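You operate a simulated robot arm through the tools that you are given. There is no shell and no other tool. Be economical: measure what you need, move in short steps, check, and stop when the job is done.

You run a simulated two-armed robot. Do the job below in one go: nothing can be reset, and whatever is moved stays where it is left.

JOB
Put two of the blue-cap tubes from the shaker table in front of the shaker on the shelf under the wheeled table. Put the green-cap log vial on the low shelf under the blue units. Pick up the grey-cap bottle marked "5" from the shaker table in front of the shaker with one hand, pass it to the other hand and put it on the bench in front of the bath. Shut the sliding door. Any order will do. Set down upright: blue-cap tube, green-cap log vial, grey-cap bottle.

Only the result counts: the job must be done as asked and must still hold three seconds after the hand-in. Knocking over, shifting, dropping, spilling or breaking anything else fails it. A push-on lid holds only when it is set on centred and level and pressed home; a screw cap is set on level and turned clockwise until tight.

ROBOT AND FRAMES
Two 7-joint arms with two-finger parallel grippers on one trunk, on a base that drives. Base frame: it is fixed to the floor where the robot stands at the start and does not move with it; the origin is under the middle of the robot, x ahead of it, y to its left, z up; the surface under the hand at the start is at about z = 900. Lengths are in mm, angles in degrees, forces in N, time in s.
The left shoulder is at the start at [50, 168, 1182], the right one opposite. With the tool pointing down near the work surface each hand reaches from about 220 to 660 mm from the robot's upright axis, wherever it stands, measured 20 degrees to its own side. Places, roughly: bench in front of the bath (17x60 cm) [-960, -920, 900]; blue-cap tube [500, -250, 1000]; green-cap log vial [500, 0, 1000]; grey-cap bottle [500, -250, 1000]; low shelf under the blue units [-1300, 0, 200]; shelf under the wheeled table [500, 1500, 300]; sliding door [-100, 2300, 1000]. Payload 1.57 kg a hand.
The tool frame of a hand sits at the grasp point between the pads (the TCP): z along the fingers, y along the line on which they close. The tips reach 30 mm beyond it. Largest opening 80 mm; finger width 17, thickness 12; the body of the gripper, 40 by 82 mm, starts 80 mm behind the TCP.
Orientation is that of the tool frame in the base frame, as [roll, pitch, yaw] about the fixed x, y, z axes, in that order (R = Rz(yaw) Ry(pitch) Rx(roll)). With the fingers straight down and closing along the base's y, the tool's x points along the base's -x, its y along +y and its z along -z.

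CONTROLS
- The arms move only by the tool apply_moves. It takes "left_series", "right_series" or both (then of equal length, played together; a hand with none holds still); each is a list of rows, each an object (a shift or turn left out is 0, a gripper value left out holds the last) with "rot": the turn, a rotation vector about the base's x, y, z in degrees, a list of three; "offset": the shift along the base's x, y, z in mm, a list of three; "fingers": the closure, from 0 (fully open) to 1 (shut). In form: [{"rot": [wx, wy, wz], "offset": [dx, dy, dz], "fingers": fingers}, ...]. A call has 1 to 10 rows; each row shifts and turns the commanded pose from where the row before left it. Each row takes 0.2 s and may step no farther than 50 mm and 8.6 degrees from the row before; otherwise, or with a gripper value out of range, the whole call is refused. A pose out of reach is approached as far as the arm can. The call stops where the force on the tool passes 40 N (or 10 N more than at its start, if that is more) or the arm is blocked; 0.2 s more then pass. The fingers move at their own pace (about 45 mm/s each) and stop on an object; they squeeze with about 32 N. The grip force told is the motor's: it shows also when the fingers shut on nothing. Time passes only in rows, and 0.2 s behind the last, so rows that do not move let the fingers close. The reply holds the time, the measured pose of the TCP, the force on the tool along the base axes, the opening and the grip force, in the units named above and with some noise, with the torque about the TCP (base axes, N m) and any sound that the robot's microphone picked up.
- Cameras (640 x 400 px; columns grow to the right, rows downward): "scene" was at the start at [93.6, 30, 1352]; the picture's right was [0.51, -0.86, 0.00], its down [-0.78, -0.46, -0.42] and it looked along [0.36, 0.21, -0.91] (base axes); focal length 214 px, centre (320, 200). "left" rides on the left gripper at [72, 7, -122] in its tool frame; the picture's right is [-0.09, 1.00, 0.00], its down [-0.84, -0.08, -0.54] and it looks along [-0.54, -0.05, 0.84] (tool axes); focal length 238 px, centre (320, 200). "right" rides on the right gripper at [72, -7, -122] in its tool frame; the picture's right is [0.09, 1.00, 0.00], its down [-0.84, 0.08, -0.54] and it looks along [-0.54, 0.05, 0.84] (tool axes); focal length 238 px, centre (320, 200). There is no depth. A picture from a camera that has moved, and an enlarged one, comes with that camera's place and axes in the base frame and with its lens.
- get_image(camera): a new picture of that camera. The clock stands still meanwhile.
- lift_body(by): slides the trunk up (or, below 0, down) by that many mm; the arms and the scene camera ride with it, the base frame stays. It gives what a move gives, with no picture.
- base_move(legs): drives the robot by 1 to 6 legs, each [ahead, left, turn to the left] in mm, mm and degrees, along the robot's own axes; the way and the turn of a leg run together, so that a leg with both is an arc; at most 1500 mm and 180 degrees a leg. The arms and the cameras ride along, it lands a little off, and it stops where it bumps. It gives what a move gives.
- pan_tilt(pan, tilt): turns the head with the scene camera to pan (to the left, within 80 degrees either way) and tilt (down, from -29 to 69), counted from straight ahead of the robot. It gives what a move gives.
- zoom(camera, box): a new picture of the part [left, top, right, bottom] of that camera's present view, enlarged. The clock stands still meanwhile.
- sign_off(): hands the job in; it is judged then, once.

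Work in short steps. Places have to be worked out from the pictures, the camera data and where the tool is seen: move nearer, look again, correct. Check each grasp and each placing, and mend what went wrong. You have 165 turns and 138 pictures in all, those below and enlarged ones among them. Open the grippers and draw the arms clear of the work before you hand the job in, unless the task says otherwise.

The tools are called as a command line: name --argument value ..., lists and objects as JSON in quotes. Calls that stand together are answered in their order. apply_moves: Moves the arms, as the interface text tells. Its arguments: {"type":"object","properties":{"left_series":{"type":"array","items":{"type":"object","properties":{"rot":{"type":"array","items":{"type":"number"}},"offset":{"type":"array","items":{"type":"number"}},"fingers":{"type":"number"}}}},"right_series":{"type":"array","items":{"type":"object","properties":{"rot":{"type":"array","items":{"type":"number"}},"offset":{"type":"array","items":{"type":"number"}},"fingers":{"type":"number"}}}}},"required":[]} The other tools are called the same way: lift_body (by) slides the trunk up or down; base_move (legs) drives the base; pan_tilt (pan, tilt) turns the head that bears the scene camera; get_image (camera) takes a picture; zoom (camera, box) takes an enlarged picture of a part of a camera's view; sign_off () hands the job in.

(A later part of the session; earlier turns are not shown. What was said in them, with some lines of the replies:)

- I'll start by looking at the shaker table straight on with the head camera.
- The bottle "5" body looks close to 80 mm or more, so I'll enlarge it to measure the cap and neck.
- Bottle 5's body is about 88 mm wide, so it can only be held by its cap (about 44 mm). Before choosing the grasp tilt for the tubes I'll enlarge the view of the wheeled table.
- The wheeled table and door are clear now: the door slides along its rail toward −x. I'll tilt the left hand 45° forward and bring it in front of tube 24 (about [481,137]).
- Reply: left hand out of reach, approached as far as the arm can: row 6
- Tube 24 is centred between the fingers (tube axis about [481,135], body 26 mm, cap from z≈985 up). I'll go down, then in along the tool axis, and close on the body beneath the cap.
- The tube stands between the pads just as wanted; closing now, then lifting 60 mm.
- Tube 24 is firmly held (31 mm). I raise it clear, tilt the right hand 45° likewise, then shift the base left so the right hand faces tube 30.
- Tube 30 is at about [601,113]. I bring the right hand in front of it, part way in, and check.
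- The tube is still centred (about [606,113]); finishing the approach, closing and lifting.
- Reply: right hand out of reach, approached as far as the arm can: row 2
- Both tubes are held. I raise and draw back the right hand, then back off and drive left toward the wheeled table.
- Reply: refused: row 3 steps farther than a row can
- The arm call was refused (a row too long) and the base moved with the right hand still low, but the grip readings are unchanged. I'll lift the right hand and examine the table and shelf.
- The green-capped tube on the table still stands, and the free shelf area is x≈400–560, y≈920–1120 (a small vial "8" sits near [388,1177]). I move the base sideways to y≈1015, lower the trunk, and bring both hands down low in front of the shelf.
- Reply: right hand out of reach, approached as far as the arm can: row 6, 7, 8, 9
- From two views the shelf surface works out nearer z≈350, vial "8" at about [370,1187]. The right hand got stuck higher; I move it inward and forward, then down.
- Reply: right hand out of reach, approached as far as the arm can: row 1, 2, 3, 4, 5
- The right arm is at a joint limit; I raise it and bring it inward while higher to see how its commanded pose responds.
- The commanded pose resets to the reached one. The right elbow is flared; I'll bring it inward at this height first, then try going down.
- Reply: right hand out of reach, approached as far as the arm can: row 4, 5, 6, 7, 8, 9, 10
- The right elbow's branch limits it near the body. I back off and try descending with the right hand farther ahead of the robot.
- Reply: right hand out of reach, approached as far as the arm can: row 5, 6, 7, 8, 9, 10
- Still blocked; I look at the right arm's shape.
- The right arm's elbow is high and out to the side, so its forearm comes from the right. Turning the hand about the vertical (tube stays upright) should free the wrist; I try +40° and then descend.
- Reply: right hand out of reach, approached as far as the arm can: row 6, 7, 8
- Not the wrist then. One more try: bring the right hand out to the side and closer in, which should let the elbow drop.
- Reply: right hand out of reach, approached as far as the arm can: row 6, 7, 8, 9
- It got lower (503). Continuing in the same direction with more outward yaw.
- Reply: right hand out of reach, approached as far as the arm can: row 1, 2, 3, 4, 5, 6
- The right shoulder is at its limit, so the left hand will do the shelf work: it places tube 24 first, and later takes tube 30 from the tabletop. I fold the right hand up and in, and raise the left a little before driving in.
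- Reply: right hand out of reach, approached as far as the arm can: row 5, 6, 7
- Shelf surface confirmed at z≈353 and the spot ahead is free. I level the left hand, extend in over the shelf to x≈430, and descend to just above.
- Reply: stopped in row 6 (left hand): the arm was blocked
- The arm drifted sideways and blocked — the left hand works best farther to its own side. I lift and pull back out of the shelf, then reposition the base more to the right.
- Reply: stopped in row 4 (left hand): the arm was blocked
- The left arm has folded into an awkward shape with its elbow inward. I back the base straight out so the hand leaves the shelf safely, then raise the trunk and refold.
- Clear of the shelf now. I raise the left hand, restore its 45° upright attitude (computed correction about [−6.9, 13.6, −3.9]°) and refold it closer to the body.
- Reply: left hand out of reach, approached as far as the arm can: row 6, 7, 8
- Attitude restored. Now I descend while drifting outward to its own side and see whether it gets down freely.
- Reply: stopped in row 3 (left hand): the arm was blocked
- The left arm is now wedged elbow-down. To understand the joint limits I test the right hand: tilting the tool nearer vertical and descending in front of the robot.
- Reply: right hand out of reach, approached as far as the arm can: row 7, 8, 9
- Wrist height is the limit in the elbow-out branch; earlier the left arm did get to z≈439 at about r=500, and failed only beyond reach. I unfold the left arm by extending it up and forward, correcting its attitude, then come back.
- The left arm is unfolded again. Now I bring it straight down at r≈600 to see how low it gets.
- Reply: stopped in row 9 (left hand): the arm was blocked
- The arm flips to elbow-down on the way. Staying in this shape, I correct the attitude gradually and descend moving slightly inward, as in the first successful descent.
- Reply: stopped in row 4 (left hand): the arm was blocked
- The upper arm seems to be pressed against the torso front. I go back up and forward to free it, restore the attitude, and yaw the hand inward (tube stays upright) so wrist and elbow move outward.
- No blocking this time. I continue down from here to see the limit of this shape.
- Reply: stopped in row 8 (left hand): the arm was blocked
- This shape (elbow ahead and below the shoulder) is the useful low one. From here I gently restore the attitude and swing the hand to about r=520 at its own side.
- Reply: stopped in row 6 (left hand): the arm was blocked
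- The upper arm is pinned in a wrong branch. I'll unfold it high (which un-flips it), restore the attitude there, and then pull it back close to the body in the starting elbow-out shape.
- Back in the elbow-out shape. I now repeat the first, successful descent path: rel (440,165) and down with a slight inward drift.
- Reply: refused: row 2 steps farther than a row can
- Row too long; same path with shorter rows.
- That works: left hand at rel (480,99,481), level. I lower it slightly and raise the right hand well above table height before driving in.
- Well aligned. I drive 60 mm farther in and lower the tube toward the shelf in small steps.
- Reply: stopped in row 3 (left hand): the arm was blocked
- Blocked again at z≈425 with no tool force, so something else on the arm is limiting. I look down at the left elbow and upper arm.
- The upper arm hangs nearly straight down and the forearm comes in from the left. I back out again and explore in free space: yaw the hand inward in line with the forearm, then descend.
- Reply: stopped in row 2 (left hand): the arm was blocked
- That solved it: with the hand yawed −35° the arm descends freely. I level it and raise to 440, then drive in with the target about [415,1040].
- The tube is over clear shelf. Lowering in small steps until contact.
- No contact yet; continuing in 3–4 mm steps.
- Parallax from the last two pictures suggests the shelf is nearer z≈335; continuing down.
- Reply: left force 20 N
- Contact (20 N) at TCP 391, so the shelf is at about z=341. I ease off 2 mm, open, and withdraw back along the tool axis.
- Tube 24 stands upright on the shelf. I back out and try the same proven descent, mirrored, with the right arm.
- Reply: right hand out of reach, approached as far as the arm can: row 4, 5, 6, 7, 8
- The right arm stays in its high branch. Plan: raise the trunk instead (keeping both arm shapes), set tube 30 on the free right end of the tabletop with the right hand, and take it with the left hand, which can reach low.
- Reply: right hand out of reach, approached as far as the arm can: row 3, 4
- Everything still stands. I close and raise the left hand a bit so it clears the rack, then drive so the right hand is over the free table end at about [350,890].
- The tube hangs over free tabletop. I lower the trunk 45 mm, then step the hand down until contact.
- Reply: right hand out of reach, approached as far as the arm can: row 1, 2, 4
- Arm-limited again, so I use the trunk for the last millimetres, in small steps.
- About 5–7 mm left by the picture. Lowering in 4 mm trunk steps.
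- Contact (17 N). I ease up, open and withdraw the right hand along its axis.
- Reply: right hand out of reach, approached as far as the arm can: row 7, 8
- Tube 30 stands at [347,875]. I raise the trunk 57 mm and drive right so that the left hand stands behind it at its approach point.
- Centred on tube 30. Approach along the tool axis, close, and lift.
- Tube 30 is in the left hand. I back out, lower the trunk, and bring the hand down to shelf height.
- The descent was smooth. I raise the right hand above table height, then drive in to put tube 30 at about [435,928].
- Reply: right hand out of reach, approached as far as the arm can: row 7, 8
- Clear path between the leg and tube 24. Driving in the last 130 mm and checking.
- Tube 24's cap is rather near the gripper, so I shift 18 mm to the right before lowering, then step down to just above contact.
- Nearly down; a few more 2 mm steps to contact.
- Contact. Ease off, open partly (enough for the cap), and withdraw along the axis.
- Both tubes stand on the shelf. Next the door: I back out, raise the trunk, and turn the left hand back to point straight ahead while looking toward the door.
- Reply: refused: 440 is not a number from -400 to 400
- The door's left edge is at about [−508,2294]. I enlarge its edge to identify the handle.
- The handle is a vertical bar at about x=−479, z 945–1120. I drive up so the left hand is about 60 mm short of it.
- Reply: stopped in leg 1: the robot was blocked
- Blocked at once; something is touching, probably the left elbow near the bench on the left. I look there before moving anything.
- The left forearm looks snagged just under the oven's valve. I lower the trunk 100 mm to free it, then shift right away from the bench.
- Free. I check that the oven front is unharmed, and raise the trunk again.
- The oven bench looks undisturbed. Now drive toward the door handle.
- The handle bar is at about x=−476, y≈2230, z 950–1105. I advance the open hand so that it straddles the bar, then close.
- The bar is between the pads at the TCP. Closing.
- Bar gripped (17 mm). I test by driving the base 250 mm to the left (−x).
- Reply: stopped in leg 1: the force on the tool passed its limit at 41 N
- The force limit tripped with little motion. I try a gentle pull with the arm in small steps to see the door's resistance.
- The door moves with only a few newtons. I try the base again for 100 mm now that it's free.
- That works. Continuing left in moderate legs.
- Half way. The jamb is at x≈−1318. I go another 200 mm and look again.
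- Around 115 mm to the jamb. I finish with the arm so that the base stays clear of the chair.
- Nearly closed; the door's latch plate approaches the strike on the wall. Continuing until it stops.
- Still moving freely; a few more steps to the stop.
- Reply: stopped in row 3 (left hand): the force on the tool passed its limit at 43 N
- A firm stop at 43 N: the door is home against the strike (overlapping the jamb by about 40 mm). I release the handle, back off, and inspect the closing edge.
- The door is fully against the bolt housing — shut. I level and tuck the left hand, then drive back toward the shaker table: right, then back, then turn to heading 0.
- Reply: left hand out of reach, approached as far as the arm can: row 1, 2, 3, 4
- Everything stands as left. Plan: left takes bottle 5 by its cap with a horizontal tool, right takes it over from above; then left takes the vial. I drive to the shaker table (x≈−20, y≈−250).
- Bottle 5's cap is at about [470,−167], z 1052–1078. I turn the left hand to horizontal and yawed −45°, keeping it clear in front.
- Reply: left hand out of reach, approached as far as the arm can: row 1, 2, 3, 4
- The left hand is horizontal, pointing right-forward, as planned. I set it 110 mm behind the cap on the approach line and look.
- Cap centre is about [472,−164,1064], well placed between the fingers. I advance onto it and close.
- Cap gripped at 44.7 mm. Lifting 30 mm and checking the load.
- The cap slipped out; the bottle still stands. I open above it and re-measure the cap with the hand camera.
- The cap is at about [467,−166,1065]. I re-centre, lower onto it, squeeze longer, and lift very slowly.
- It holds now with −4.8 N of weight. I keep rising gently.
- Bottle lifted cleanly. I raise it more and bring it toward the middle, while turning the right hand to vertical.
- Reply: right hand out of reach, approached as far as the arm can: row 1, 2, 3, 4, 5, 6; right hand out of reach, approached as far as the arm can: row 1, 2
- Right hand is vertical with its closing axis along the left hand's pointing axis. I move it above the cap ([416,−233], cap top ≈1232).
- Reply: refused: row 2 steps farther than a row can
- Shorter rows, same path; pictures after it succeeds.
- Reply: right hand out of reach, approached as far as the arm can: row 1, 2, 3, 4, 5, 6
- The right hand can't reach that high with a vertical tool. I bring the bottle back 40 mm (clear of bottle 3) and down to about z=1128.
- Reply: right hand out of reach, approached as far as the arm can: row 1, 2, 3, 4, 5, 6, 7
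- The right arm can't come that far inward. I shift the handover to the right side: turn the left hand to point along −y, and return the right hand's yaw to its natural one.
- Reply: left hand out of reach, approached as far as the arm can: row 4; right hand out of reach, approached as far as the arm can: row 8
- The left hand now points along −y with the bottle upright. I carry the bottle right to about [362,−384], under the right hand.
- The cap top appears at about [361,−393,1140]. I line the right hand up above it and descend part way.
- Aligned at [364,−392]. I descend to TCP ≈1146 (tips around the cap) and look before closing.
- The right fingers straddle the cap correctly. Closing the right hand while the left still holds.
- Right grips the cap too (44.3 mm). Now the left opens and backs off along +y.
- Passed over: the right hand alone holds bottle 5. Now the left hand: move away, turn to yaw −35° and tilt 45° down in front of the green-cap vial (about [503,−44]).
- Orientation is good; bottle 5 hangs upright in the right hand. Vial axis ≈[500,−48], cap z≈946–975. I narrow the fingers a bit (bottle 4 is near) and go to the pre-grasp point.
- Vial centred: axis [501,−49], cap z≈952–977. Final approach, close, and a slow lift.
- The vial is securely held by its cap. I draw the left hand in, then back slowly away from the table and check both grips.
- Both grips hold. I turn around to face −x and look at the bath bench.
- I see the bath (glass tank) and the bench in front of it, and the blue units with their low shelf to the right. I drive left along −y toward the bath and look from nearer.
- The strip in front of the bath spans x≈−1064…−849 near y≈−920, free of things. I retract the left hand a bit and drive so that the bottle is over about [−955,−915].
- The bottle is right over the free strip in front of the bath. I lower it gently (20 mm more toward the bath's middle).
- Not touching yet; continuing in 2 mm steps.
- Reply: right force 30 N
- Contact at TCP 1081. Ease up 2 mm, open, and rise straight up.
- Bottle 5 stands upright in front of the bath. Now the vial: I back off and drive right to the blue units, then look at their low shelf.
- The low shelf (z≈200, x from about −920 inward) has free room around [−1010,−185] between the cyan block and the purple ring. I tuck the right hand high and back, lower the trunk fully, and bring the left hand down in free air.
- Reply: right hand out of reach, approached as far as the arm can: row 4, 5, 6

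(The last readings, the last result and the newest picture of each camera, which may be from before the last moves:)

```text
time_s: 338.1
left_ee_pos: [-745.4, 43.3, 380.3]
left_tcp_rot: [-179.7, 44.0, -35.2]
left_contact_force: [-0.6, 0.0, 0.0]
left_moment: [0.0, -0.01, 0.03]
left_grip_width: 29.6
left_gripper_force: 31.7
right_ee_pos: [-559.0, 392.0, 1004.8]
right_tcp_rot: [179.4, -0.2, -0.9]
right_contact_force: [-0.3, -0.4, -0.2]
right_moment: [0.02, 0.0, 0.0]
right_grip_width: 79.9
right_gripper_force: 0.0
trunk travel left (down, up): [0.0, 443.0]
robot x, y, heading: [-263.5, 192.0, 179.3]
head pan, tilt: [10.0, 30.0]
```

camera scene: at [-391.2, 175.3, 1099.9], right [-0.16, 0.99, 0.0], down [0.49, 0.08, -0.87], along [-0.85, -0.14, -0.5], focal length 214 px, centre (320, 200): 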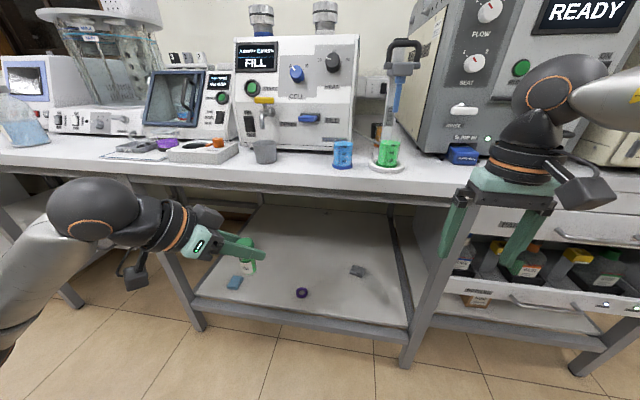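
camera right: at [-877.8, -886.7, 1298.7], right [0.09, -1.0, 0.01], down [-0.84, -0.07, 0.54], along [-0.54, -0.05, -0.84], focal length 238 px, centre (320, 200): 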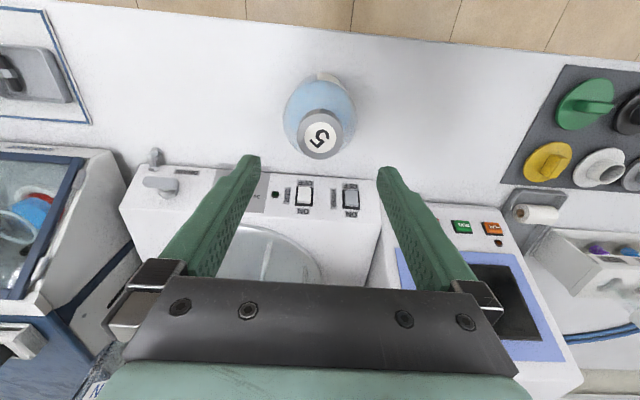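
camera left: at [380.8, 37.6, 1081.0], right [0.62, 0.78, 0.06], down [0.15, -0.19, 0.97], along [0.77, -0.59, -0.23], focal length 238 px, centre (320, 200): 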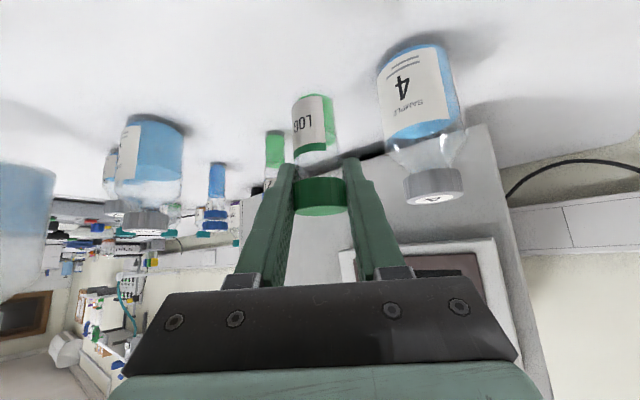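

Very smooth. I test that it can reach ~z=255 in free air, then come back up to 305.

apply_moves --left_series '[{"offset": [0, 0, -40]}, {"offset": [0, 0, -40]}, {"offset": [0, 0, -25]}, {"offset": [0, 0, -22]}, {}, {"offset": [0, 0, 27]}, {"offset": [0, 0, 25]}]'

base_move --legs '[[150, 225, 0.5]]'

get_image --camera "left"

pan_tilt --pan 15 --tilt 45

get_image --camera "scene"

```text
time_s: 339.7
left_ee_pos: [-745.7, 44.6, 306.9]
left_tcp_rot: [-179.7, 44.0, -35.1]
left_contact_force: [-0.2, 0.2, -0.1]
left_moment: [0.02, -0.03, -0.02]
left_grip_width: 29.4
left_gripper_force: 32.0
right_ee_pos: [-558.6, 392.6, 1004.6]
right_tcp_rot: [179.4, -0.2, -0.8]
right_contact_force: [0.3, 0.2, 0.0]
right_moment: [0.01, 0.01, -0.03]
right_grip_width: 80.1
right_gripper_force: 0.1
trunk travel left (down, up): [0.0, 443.0]
robot x, y, heading: [-264.4, 190.5, 179.2]
head pan, tilt: [10.0, 30.0]
```

```text
time_s: 342.3
left_ee_pos: [-893.8, -184.9, 307.5]
left_tcp_rot: [-179.7, 44.0, -34.6]
left_contact_force: [0.5, -0.3, 0.0]
left_moment: [-0.01, 0.02, -0.01]
left_grip_width: 29.6
left_gripper_force: 32.3
right_ee_pos: [-711.1, 163.4, 1005.3]
right_tcp_rot: [179.4, -0.2, -0.4]
right_contact_force: [-0.4, -0.1, 0.0]
right_moment: [-0.03, -0.02, 0.0]
right_grip_width: 80.2
right_gripper_force: 0.1
trunk travel left (down, up): [0.0, 443.0]
robot x, y, heading: [-413.5, -39.5, 179.7]
head pan, tilt: [10.0, 30.0]
```

```text
25 pictures are left
camera left: at [-787.2, -270.3, 345.8], right [-0.62, -0.78, 0.06], down [-0.14, 0.19, 0.97], along [-0.77, 0.6, -0.23], focal length 238 px, centre (320, 200)
```

left: 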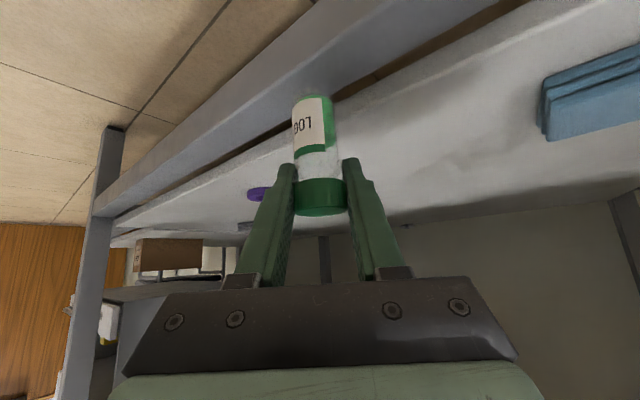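

```text
time_s: 343.1
left_ee_pos: [-894.5, -186.5, 308.5]
left_tcp_rot: [-179.5, 44.0, -34.6]
left_contact_force: [-0.5, -0.2, -1.5]
left_moment: [-0.01, -0.02, 0.0]
left_grip_width: 29.6
left_gripper_force: 32.1
right_ee_pos: [-711.1, 164.7, 1003.7]
right_tcp_rot: [179.4, -0.2, -0.4]
right_contact_force: [0.4, -0.7, 0.3]
right_moment: [0.03, 0.0, -0.03]
right_grip_width: 80.0
right_gripper_force: 0.0
trunk travel left (down, up): [0.0, 443.0]
robot x, y, heading: [-411.3, -34.5, 179.8]
head pan, tilt: [15.0, 45.0]
```

```text
24 pictures are left
camera scene: at [-531.5, -57.5, 1027.4], right [-0.25, 0.97, 0.0], down [0.68, 0.18, -0.71], along [-0.68, -0.18, -0.71], focal length 214 px, centre (320, 200)
```

scene: 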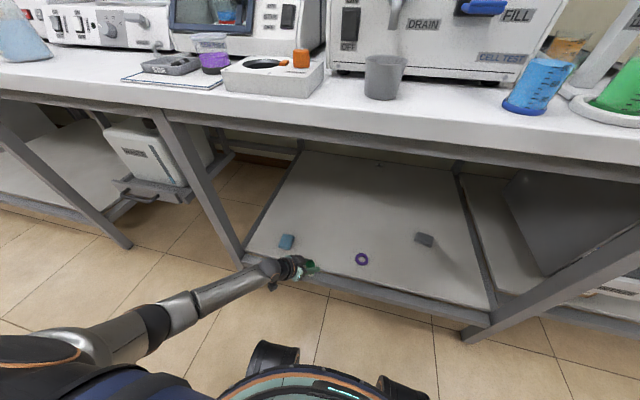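

Triangulating the ring puts the shelf at z≈262, higher than stated, so I raise the hand by 60 mm right away before going in, and look again.

apply_moves --left_series '[{"offset": [0, 0, 30]}, {"offset": [0, 0, 35]}]'

get_image --camera "left"

```text
time_s: 343.7
left_ee_pos: [-893.6, -186.1, 371.7]
left_tcp_rot: [-179.7, 43.9, -34.8]
left_contact_force: [0.5, 0.9, -0.7]
left_moment: [0.02, -0.01, -0.03]
left_grip_width: 29.5
left_gripper_force: 32.4
right_ee_pos: [-711.7, 163.9, 1004.0]
right_tcp_rot: [179.5, -0.2, -0.4]
right_contact_force: [-0.3, 0.0, -0.2]
right_moment: [-0.03, -0.02, -0.02]
right_grip_width: 79.8
right_gripper_force: 0.1
trunk travel left (down, up): [0.0, 443.0]
robot x, y, heading: [-414.0, -34.0, 179.5]
head pan, tilt: [15.0, 45.0]
```

```text
23 pictures are left
camera left: at [-786.9, -270.4, 410.5], right [-0.62, -0.78, 0.06], down [-0.14, 0.19, 0.97], along [-0.77, 0.6, -0.23], focal length 238 px, centre (320, 200)
```

left: 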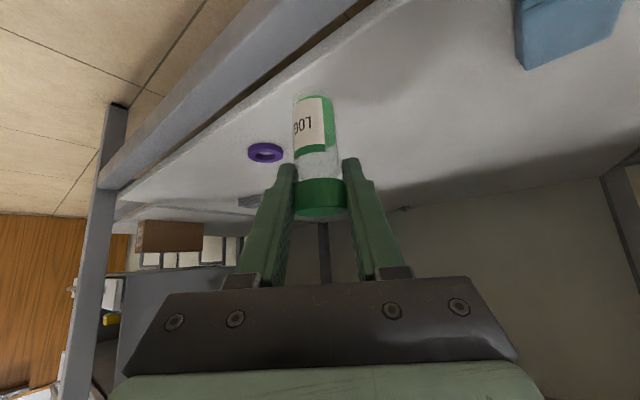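

Confirmed shelf z≈255. Clear room between the ring and the cyan block. Driving in 105 mm.

base_move --legs '[[105, 0, 0]]'

get_image --camera "left"

```text
time_s: 344.8
left_ee_pos: [-999.3, -185.4, 371.4]
left_tcp_rot: [-179.7, 44.1, -34.7]
left_contact_force: [-0.6, -0.4, 0.1]
left_moment: [0.02, 0.01, -0.02]
left_grip_width: 29.4
left_gripper_force: 32.1
right_ee_pos: [-816.0, 164.7, 1005.8]
right_tcp_rot: [179.4, -0.1, -0.5]
right_contact_force: [-0.8, 0.7, 0.3]
right_moment: [-0.01, 0.02, 0.0]
right_grip_width: 80.3
right_gripper_force: 0.0
trunk travel left (down, up): [0.0, 443.0]
robot x, y, heading: [-515.1, -36.4, 179.7]
head pan, tilt: [15.0, 45.0]
```

```text
22 pictures are left
camera left: at [-891.6, -269.6, 410.3], right [-0.62, -0.78, 0.06], down [-0.14, 0.19, 0.97], along [-0.77, 0.6, -0.23], focal length 238 px, centre (320, 200)
```

left: 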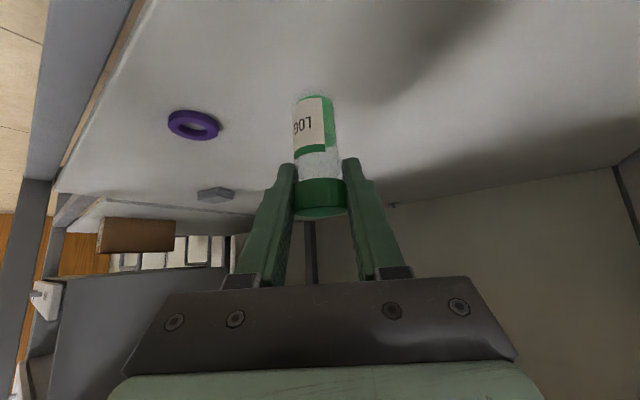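

Over free shelf. Lowering in steps.

apply_moves --left_series '[{"offset": [0, 0, -14]}, {"offset": [0, 0, -12]}, {"offset": [0, 0, -8]}, {"offset": [0, 0, -4]}, {"offset": [0, 0, -4]}, {}]'

apply_moves --left_series '[{"offset": [0, 0, -3]}, {"offset": [0, 0, -3]}, {"offset": [0, 0, -3]}, {}]'

get_image --camera "left"

```text
time_s: 346.2
left_ee_pos: [-998.4, -185.0, 329.5]
left_tcp_rot: [-179.6, 44.0, -34.7]
left_contact_force: [0.2, -0.2, -1.0]
left_moment: [-0.01, -0.03, -0.04]
left_grip_width: 29.6
left_gripper_force: 31.7
right_ee_pos: [-815.5, 164.4, 1005.1]
right_tcp_rot: [179.4, -0.1, -0.4]
right_contact_force: [0.3, 0.2, -0.9]
right_moment: [0.02, 0.0, -0.03]
right_grip_width: 80.0
right_gripper_force: 0.1
trunk travel left (down, up): [0.0, 443.0]
robot x, y, heading: [-520.0, -34.2, 179.7]
head pan, tilt: [15.0, 45.0]
```

```text
time_s: 347.2
left_ee_pos: [-998.8, -184.1, 320.3]
left_tcp_rot: [-179.7, 44.0, -34.6]
left_contact_force: [-0.6, 0.3, -0.4]
left_moment: [0.0, 0.0, -0.04]
left_grip_width: 29.7
left_gripper_force: 32.1
right_ee_pos: [-816.7, 164.8, 1003.8]
right_tcp_rot: [179.4, -0.1, -0.4]
right_contact_force: [-0.1, -0.1, -0.8]
right_moment: [0.02, 0.0, 0.02]
right_grip_width: 80.1
right_gripper_force: 0.0
trunk travel left (down, up): [0.0, 443.0]
robot x, y, heading: [-519.8, -35.1, 179.7]
head pan, tilt: [15.0, 45.0]
```

```text
21 pictures are left
camera left: at [-891.7, -269.6, 359.5], right [-0.62, -0.78, 0.06], down [-0.14, 0.19, 0.97], along [-0.77, 0.6, -0.23], focal length 238 px, centre (320, 200)
```

left: 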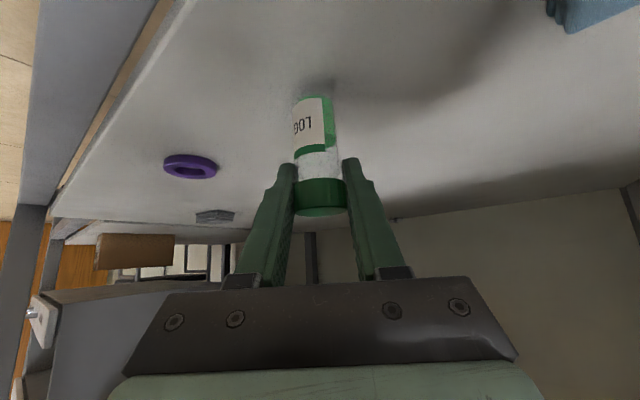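

Still no contact; the shadow is converging. More 3 mm steps.

apply_moves --left_series '[{"offset": [0, 0, -3]}, {"offset": [0, 0, -3]}, {"offset": [0, 0, -3]}, {"offset": [0, 0, -2]}, {}]'

```text
time_s: 348.4
left_ee_pos: [-1000.8, -185.2, 312.9]
left_tcp_rot: [-179.8, 44.2, -34.7]
left_contact_force: [2.6, -1.9, 10.9]
left_moment: [-0.08, -0.15, 0.02]
left_grip_width: 29.1
left_gripper_force: 32.1
right_ee_pos: [-815.6, 164.5, 1004.9]
right_tcp_rot: [179.4, -0.1, -0.4]
right_contact_force: [1.0, -0.1, 0.1]
right_moment: [0.0, 0.01, 0.02]
right_grip_width: 79.8
right_gripper_force: 0.0
trunk travel left (down, up): [0.0, 443.0]
robot x, y, heading: [-520.3, -37.9, 179.7]
head pan, tilt: [15.0, 45.0]
```

Contact (11 N). Ease 1 mm, open, and withdraw back along the axis.

apply_moves --left_series '[{"offset": [0, 0, 1]}, {"fingers": 0.35}, {"fingers": 0.2}, {}, {}, {"offset": [14, -10, 18]}, {"offset": [22, -15, 28]}, {"offset": [22, -15, 28]}, {"offset": [22, -15, 28]}]'

get_image --camera "left"

```text
time_s: 350.4
left_ee_pos: [-918.6, -240.8, 411.7]
left_tcp_rot: [-179.7, 43.9, -34.7]
left_contact_force: [-0.8, -0.1, 0.0]
left_moment: [0.0, -0.01, 0.05]
left_grip_width: 64.0
left_gripper_force: 0.1
right_ee_pos: [-816.6, 164.5, 1005.6]
right_tcp_rot: [179.4, -0.1, -0.5]
right_contact_force: [0.3, 0.1, 0.7]
right_moment: [0.01, -0.03, 0.01]
right_grip_width: 80.0
right_gripper_force: 0.0
trunk travel left (down, up): [0.0, 443.0]
robot x, y, heading: [-521.6, -37.9, 179.8]
head pan, tilt: [15.0, 45.0]
```

```text
20 pictures are left
camera left: at [-811.3, -325.1, 450.4], right [-0.62, -0.78, 0.06], down [-0.14, 0.19, 0.97], along [-0.77, 0.6, -0.23], focal length 238 px, centre (320, 200)
```

left: 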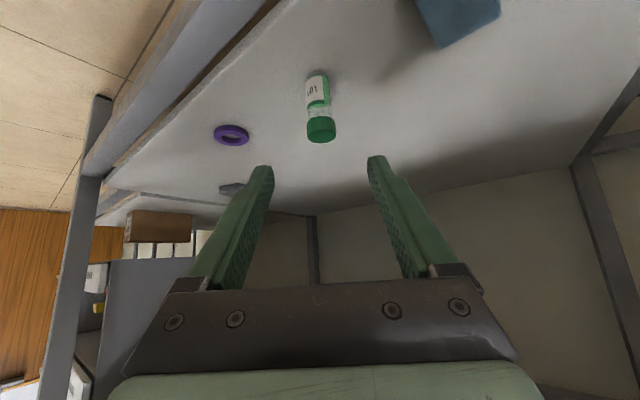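

The vial stands upright. I back straight out, raise the trunk, and take a last look at the bottle and the door.

base_move --legs '[[-320, 0, 0]]'

lift_body --by 350

pan_tilt --pan 40 --tilt 30

get_image --camera "scene"

pan_tilt --pan -80 --tilt 20

get_image --camera "scene"

```text
time_s: 352.6
left_ee_pos: [-597.2, -241.2, 410.6]
left_tcp_rot: [-179.6, 43.9, -34.6]
left_contact_force: [0.2, -0.5, -0.2]
left_moment: [0.01, 0.03, 0.02]
left_grip_width: 64.1
left_gripper_force: 0.0
right_ee_pos: [-492.7, 163.0, 1004.4]
right_tcp_rot: [179.4, -0.3, -0.4]
right_contact_force: [-0.3, 0.0, 0.0]
right_moment: [-0.02, 0.01, -0.04]
right_grip_width: 79.9
right_gripper_force: 0.1
trunk travel left (down, up): [0.0, 443.0]
robot x, y, heading: [-194.4, -37.8, 179.8]
head pan, tilt: [15.0, 45.0]
```

```text
time_s: 356.0
left_ee_pos: [-596.6, -242.0, 761.4]
left_tcp_rot: [-179.6, 44.0, -34.7]
left_contact_force: [-0.3, 0.2, 0.8]
left_moment: [0.01, -0.04, 0.01]
left_grip_width: 63.9
left_gripper_force: 0.0
right_ee_pos: [-494.0, 162.1, 1354.9]
right_tcp_rot: [179.3, -0.1, -0.5]
right_contact_force: [-0.2, -0.2, 0.2]
right_moment: [0.01, 0.0, 0.0]
right_grip_width: 79.9
right_gripper_force: 0.0
trunk travel left (down, up): [-350.0, 93.0]
robot x, y, heading: [-196.0, -39.4, 179.6]
head pan, tilt: [15.0, 45.0]
```

```text
time_s: 356.9
left_ee_pos: [-597.4, -242.2, 761.7]
left_tcp_rot: [-179.7, 43.9, -34.7]
left_contact_force: [0.6, 0.6, 0.0]
left_moment: [-0.02, 0.01, 0.01]
left_grip_width: 64.1
left_gripper_force: 0.1
right_ee_pos: [-494.0, 163.1, 1354.9]
right_tcp_rot: [179.4, -0.1, -0.6]
right_contact_force: [-0.5, 0.0, 0.4]
right_moment: [-0.03, 0.02, 0.0]
right_grip_width: 80.1
right_gripper_force: 0.1
trunk travel left (down, up): [-350.0, 93.0]
robot x, y, heading: [-197.0, -37.2, 179.9]
head pan, tilt: [40.0, 30.0]
```

```text
19 pictures are left
camera scene: at [-304.5, -95.6, 1399.9], right [-0.64, 0.77, 0.0], down [0.39, 0.32, -0.87], along [-0.67, -0.55, -0.5], focal length 214 px, centre (320, 200)
```

scene: 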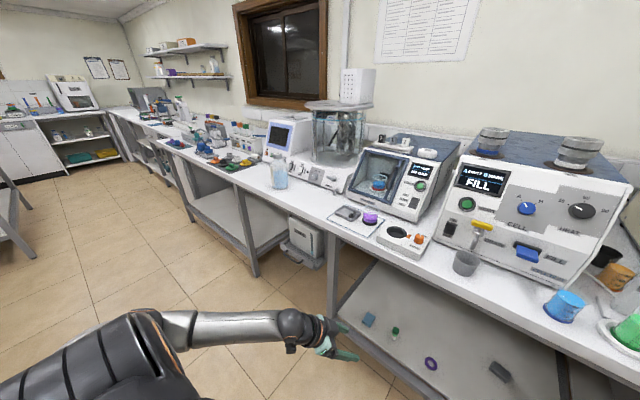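

```text
time_s: 358.9
left_ee_pos: [-597.5, -242.2, 761.1]
left_tcp_rot: [-179.6, 43.9, -34.7]
left_contact_force: [0.4, 0.2, 0.4]
left_moment: [0.0, 0.01, -0.04]
left_grip_width: 63.9
left_gripper_force: 0.0
right_ee_pos: [-494.2, 163.0, 1354.7]
right_tcp_rot: [179.5, -0.3, -0.5]
right_contact_force: [0.2, 0.7, -0.3]
right_moment: [0.01, 0.02, 0.03]
right_grip_width: 79.9
right_gripper_force: 0.0
trunk travel left (down, up): [-350.0, 93.0]
robot x, y, heading: [-195.2, -40.5, 179.6]
head pan, tilt: [-80.0, 20.0]
```

```text
18 pictures are left
camera scene: at [-250.6, 53.9, 1416.0], right [0.99, 0.17, 0.0], down [0.06, -0.34, -0.94], along [-0.16, 0.93, -0.34], focal length 214 px, centre (320, 200)
```

scene: 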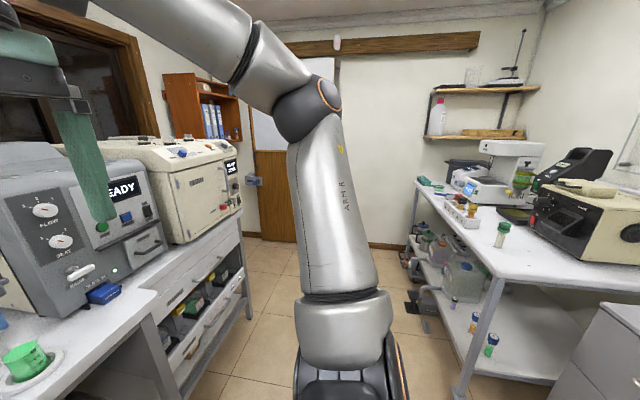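

Bottle, vial and tubes all stand. One enlarged look at the door's closing edge, and fully open the left gripper.

apply_moves --left_series '[{"fingers": 0}, {}, {}]'

zoom --camera "scene" --box '[200, 80, 360, 260]'

zoom --camera "scene" --box '[400, 180, 600, 380]'

```text
time_s: 359.7
left_ee_pos: [-595.6, -242.1, 762.2]
left_tcp_rot: [-179.7, 44.0, -34.7]
left_contact_force: [-0.3, 0.4, -0.1]
left_moment: [-0.02, -0.01, 0.0]
left_grip_width: 80.2
left_gripper_force: 0.1
right_ee_pos: [-494.7, 163.6, 1354.0]
right_tcp_rot: [179.3, -0.2, -0.5]
right_contact_force: [-0.5, 0.5, 1.0]
right_moment: [0.0, 0.01, -0.01]
right_grip_width: 80.1
right_gripper_force: 0.0
trunk travel left (down, up): [-350.0, 93.0]
robot x, y, heading: [-196.6, -36.3, 179.7]
head pan, tilt: [-80.0, 20.0]
```

```text
2.22 times, centred on (280, 170) of scene
camera zoom: at [-250.5, 53.9, 1416.0], right [0.99, 0.17, 0.0], down [0.06, -0.34, -0.94], along [-0.16, 0.93, -0.34], focal length 477 px, centre (409, 267)
```

zoom: 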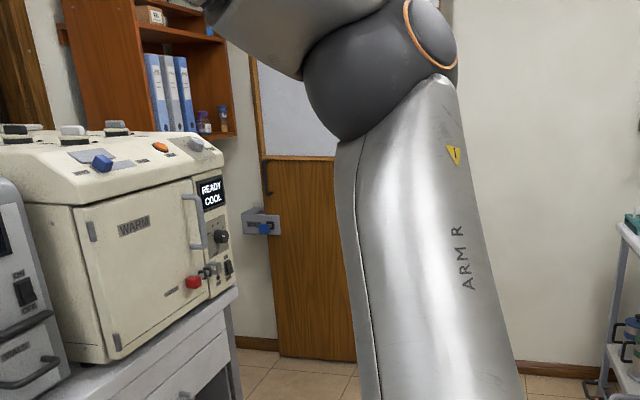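

```text
2.00 times, centred on (500, 280) of scene
camera zoom: at [-250.5, 53.9, 1416.0], right [0.99, 0.17, 0.0], down [0.06, -0.34, -0.94], along [-0.16, 0.93, -0.34], focal length 429 px, centre (-40, 40)
```

zoom: 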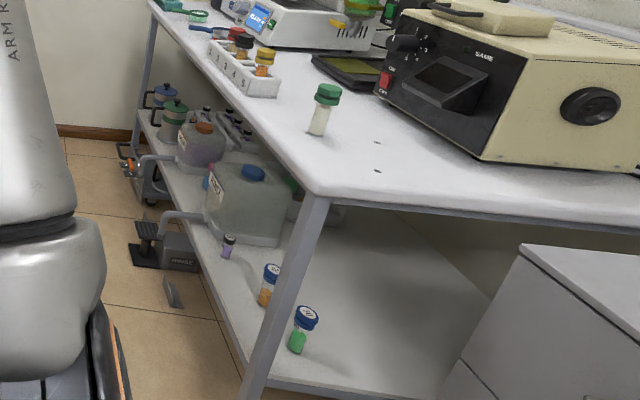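

The door is shut, both tubes stand on the shelf, the vial and the bottle are in place, and both hands are open and clear. Handing in.

sign_off

```text
The job is handed in.
```

I finished all four parts of the job and handed it in. Just before the hand-in, camera views showed everything standing upright where it belongs.

- **Tubes:** blue-cap tubes 24 and 30 are on the shelf under the wheeled table. The right arm could not reach that low, so I set tube 30 briefly on the wheeled tabletop. The left hand then took it down to the shelf.
- **Vial:** the green-cap log vial is on the low shelf under the blue units.
- **Bottle:** bottle 5 was picked up with the left hand, passed to the right in mid-air, and stands on the bench in front of the bath. On the first try the cap slipped out of the grip and the bottle stayed standing; the second lift held.
- **Door:** the sliding door is pulled fully to its stop. I did not throw the bolt, since that was not asked.

While I was turning near the oven bench, the left arm snagged on something, most likely at the bench or the oven's valve. I lowered the trunk to free it. The oven and bench looked undisturbed afterwards.
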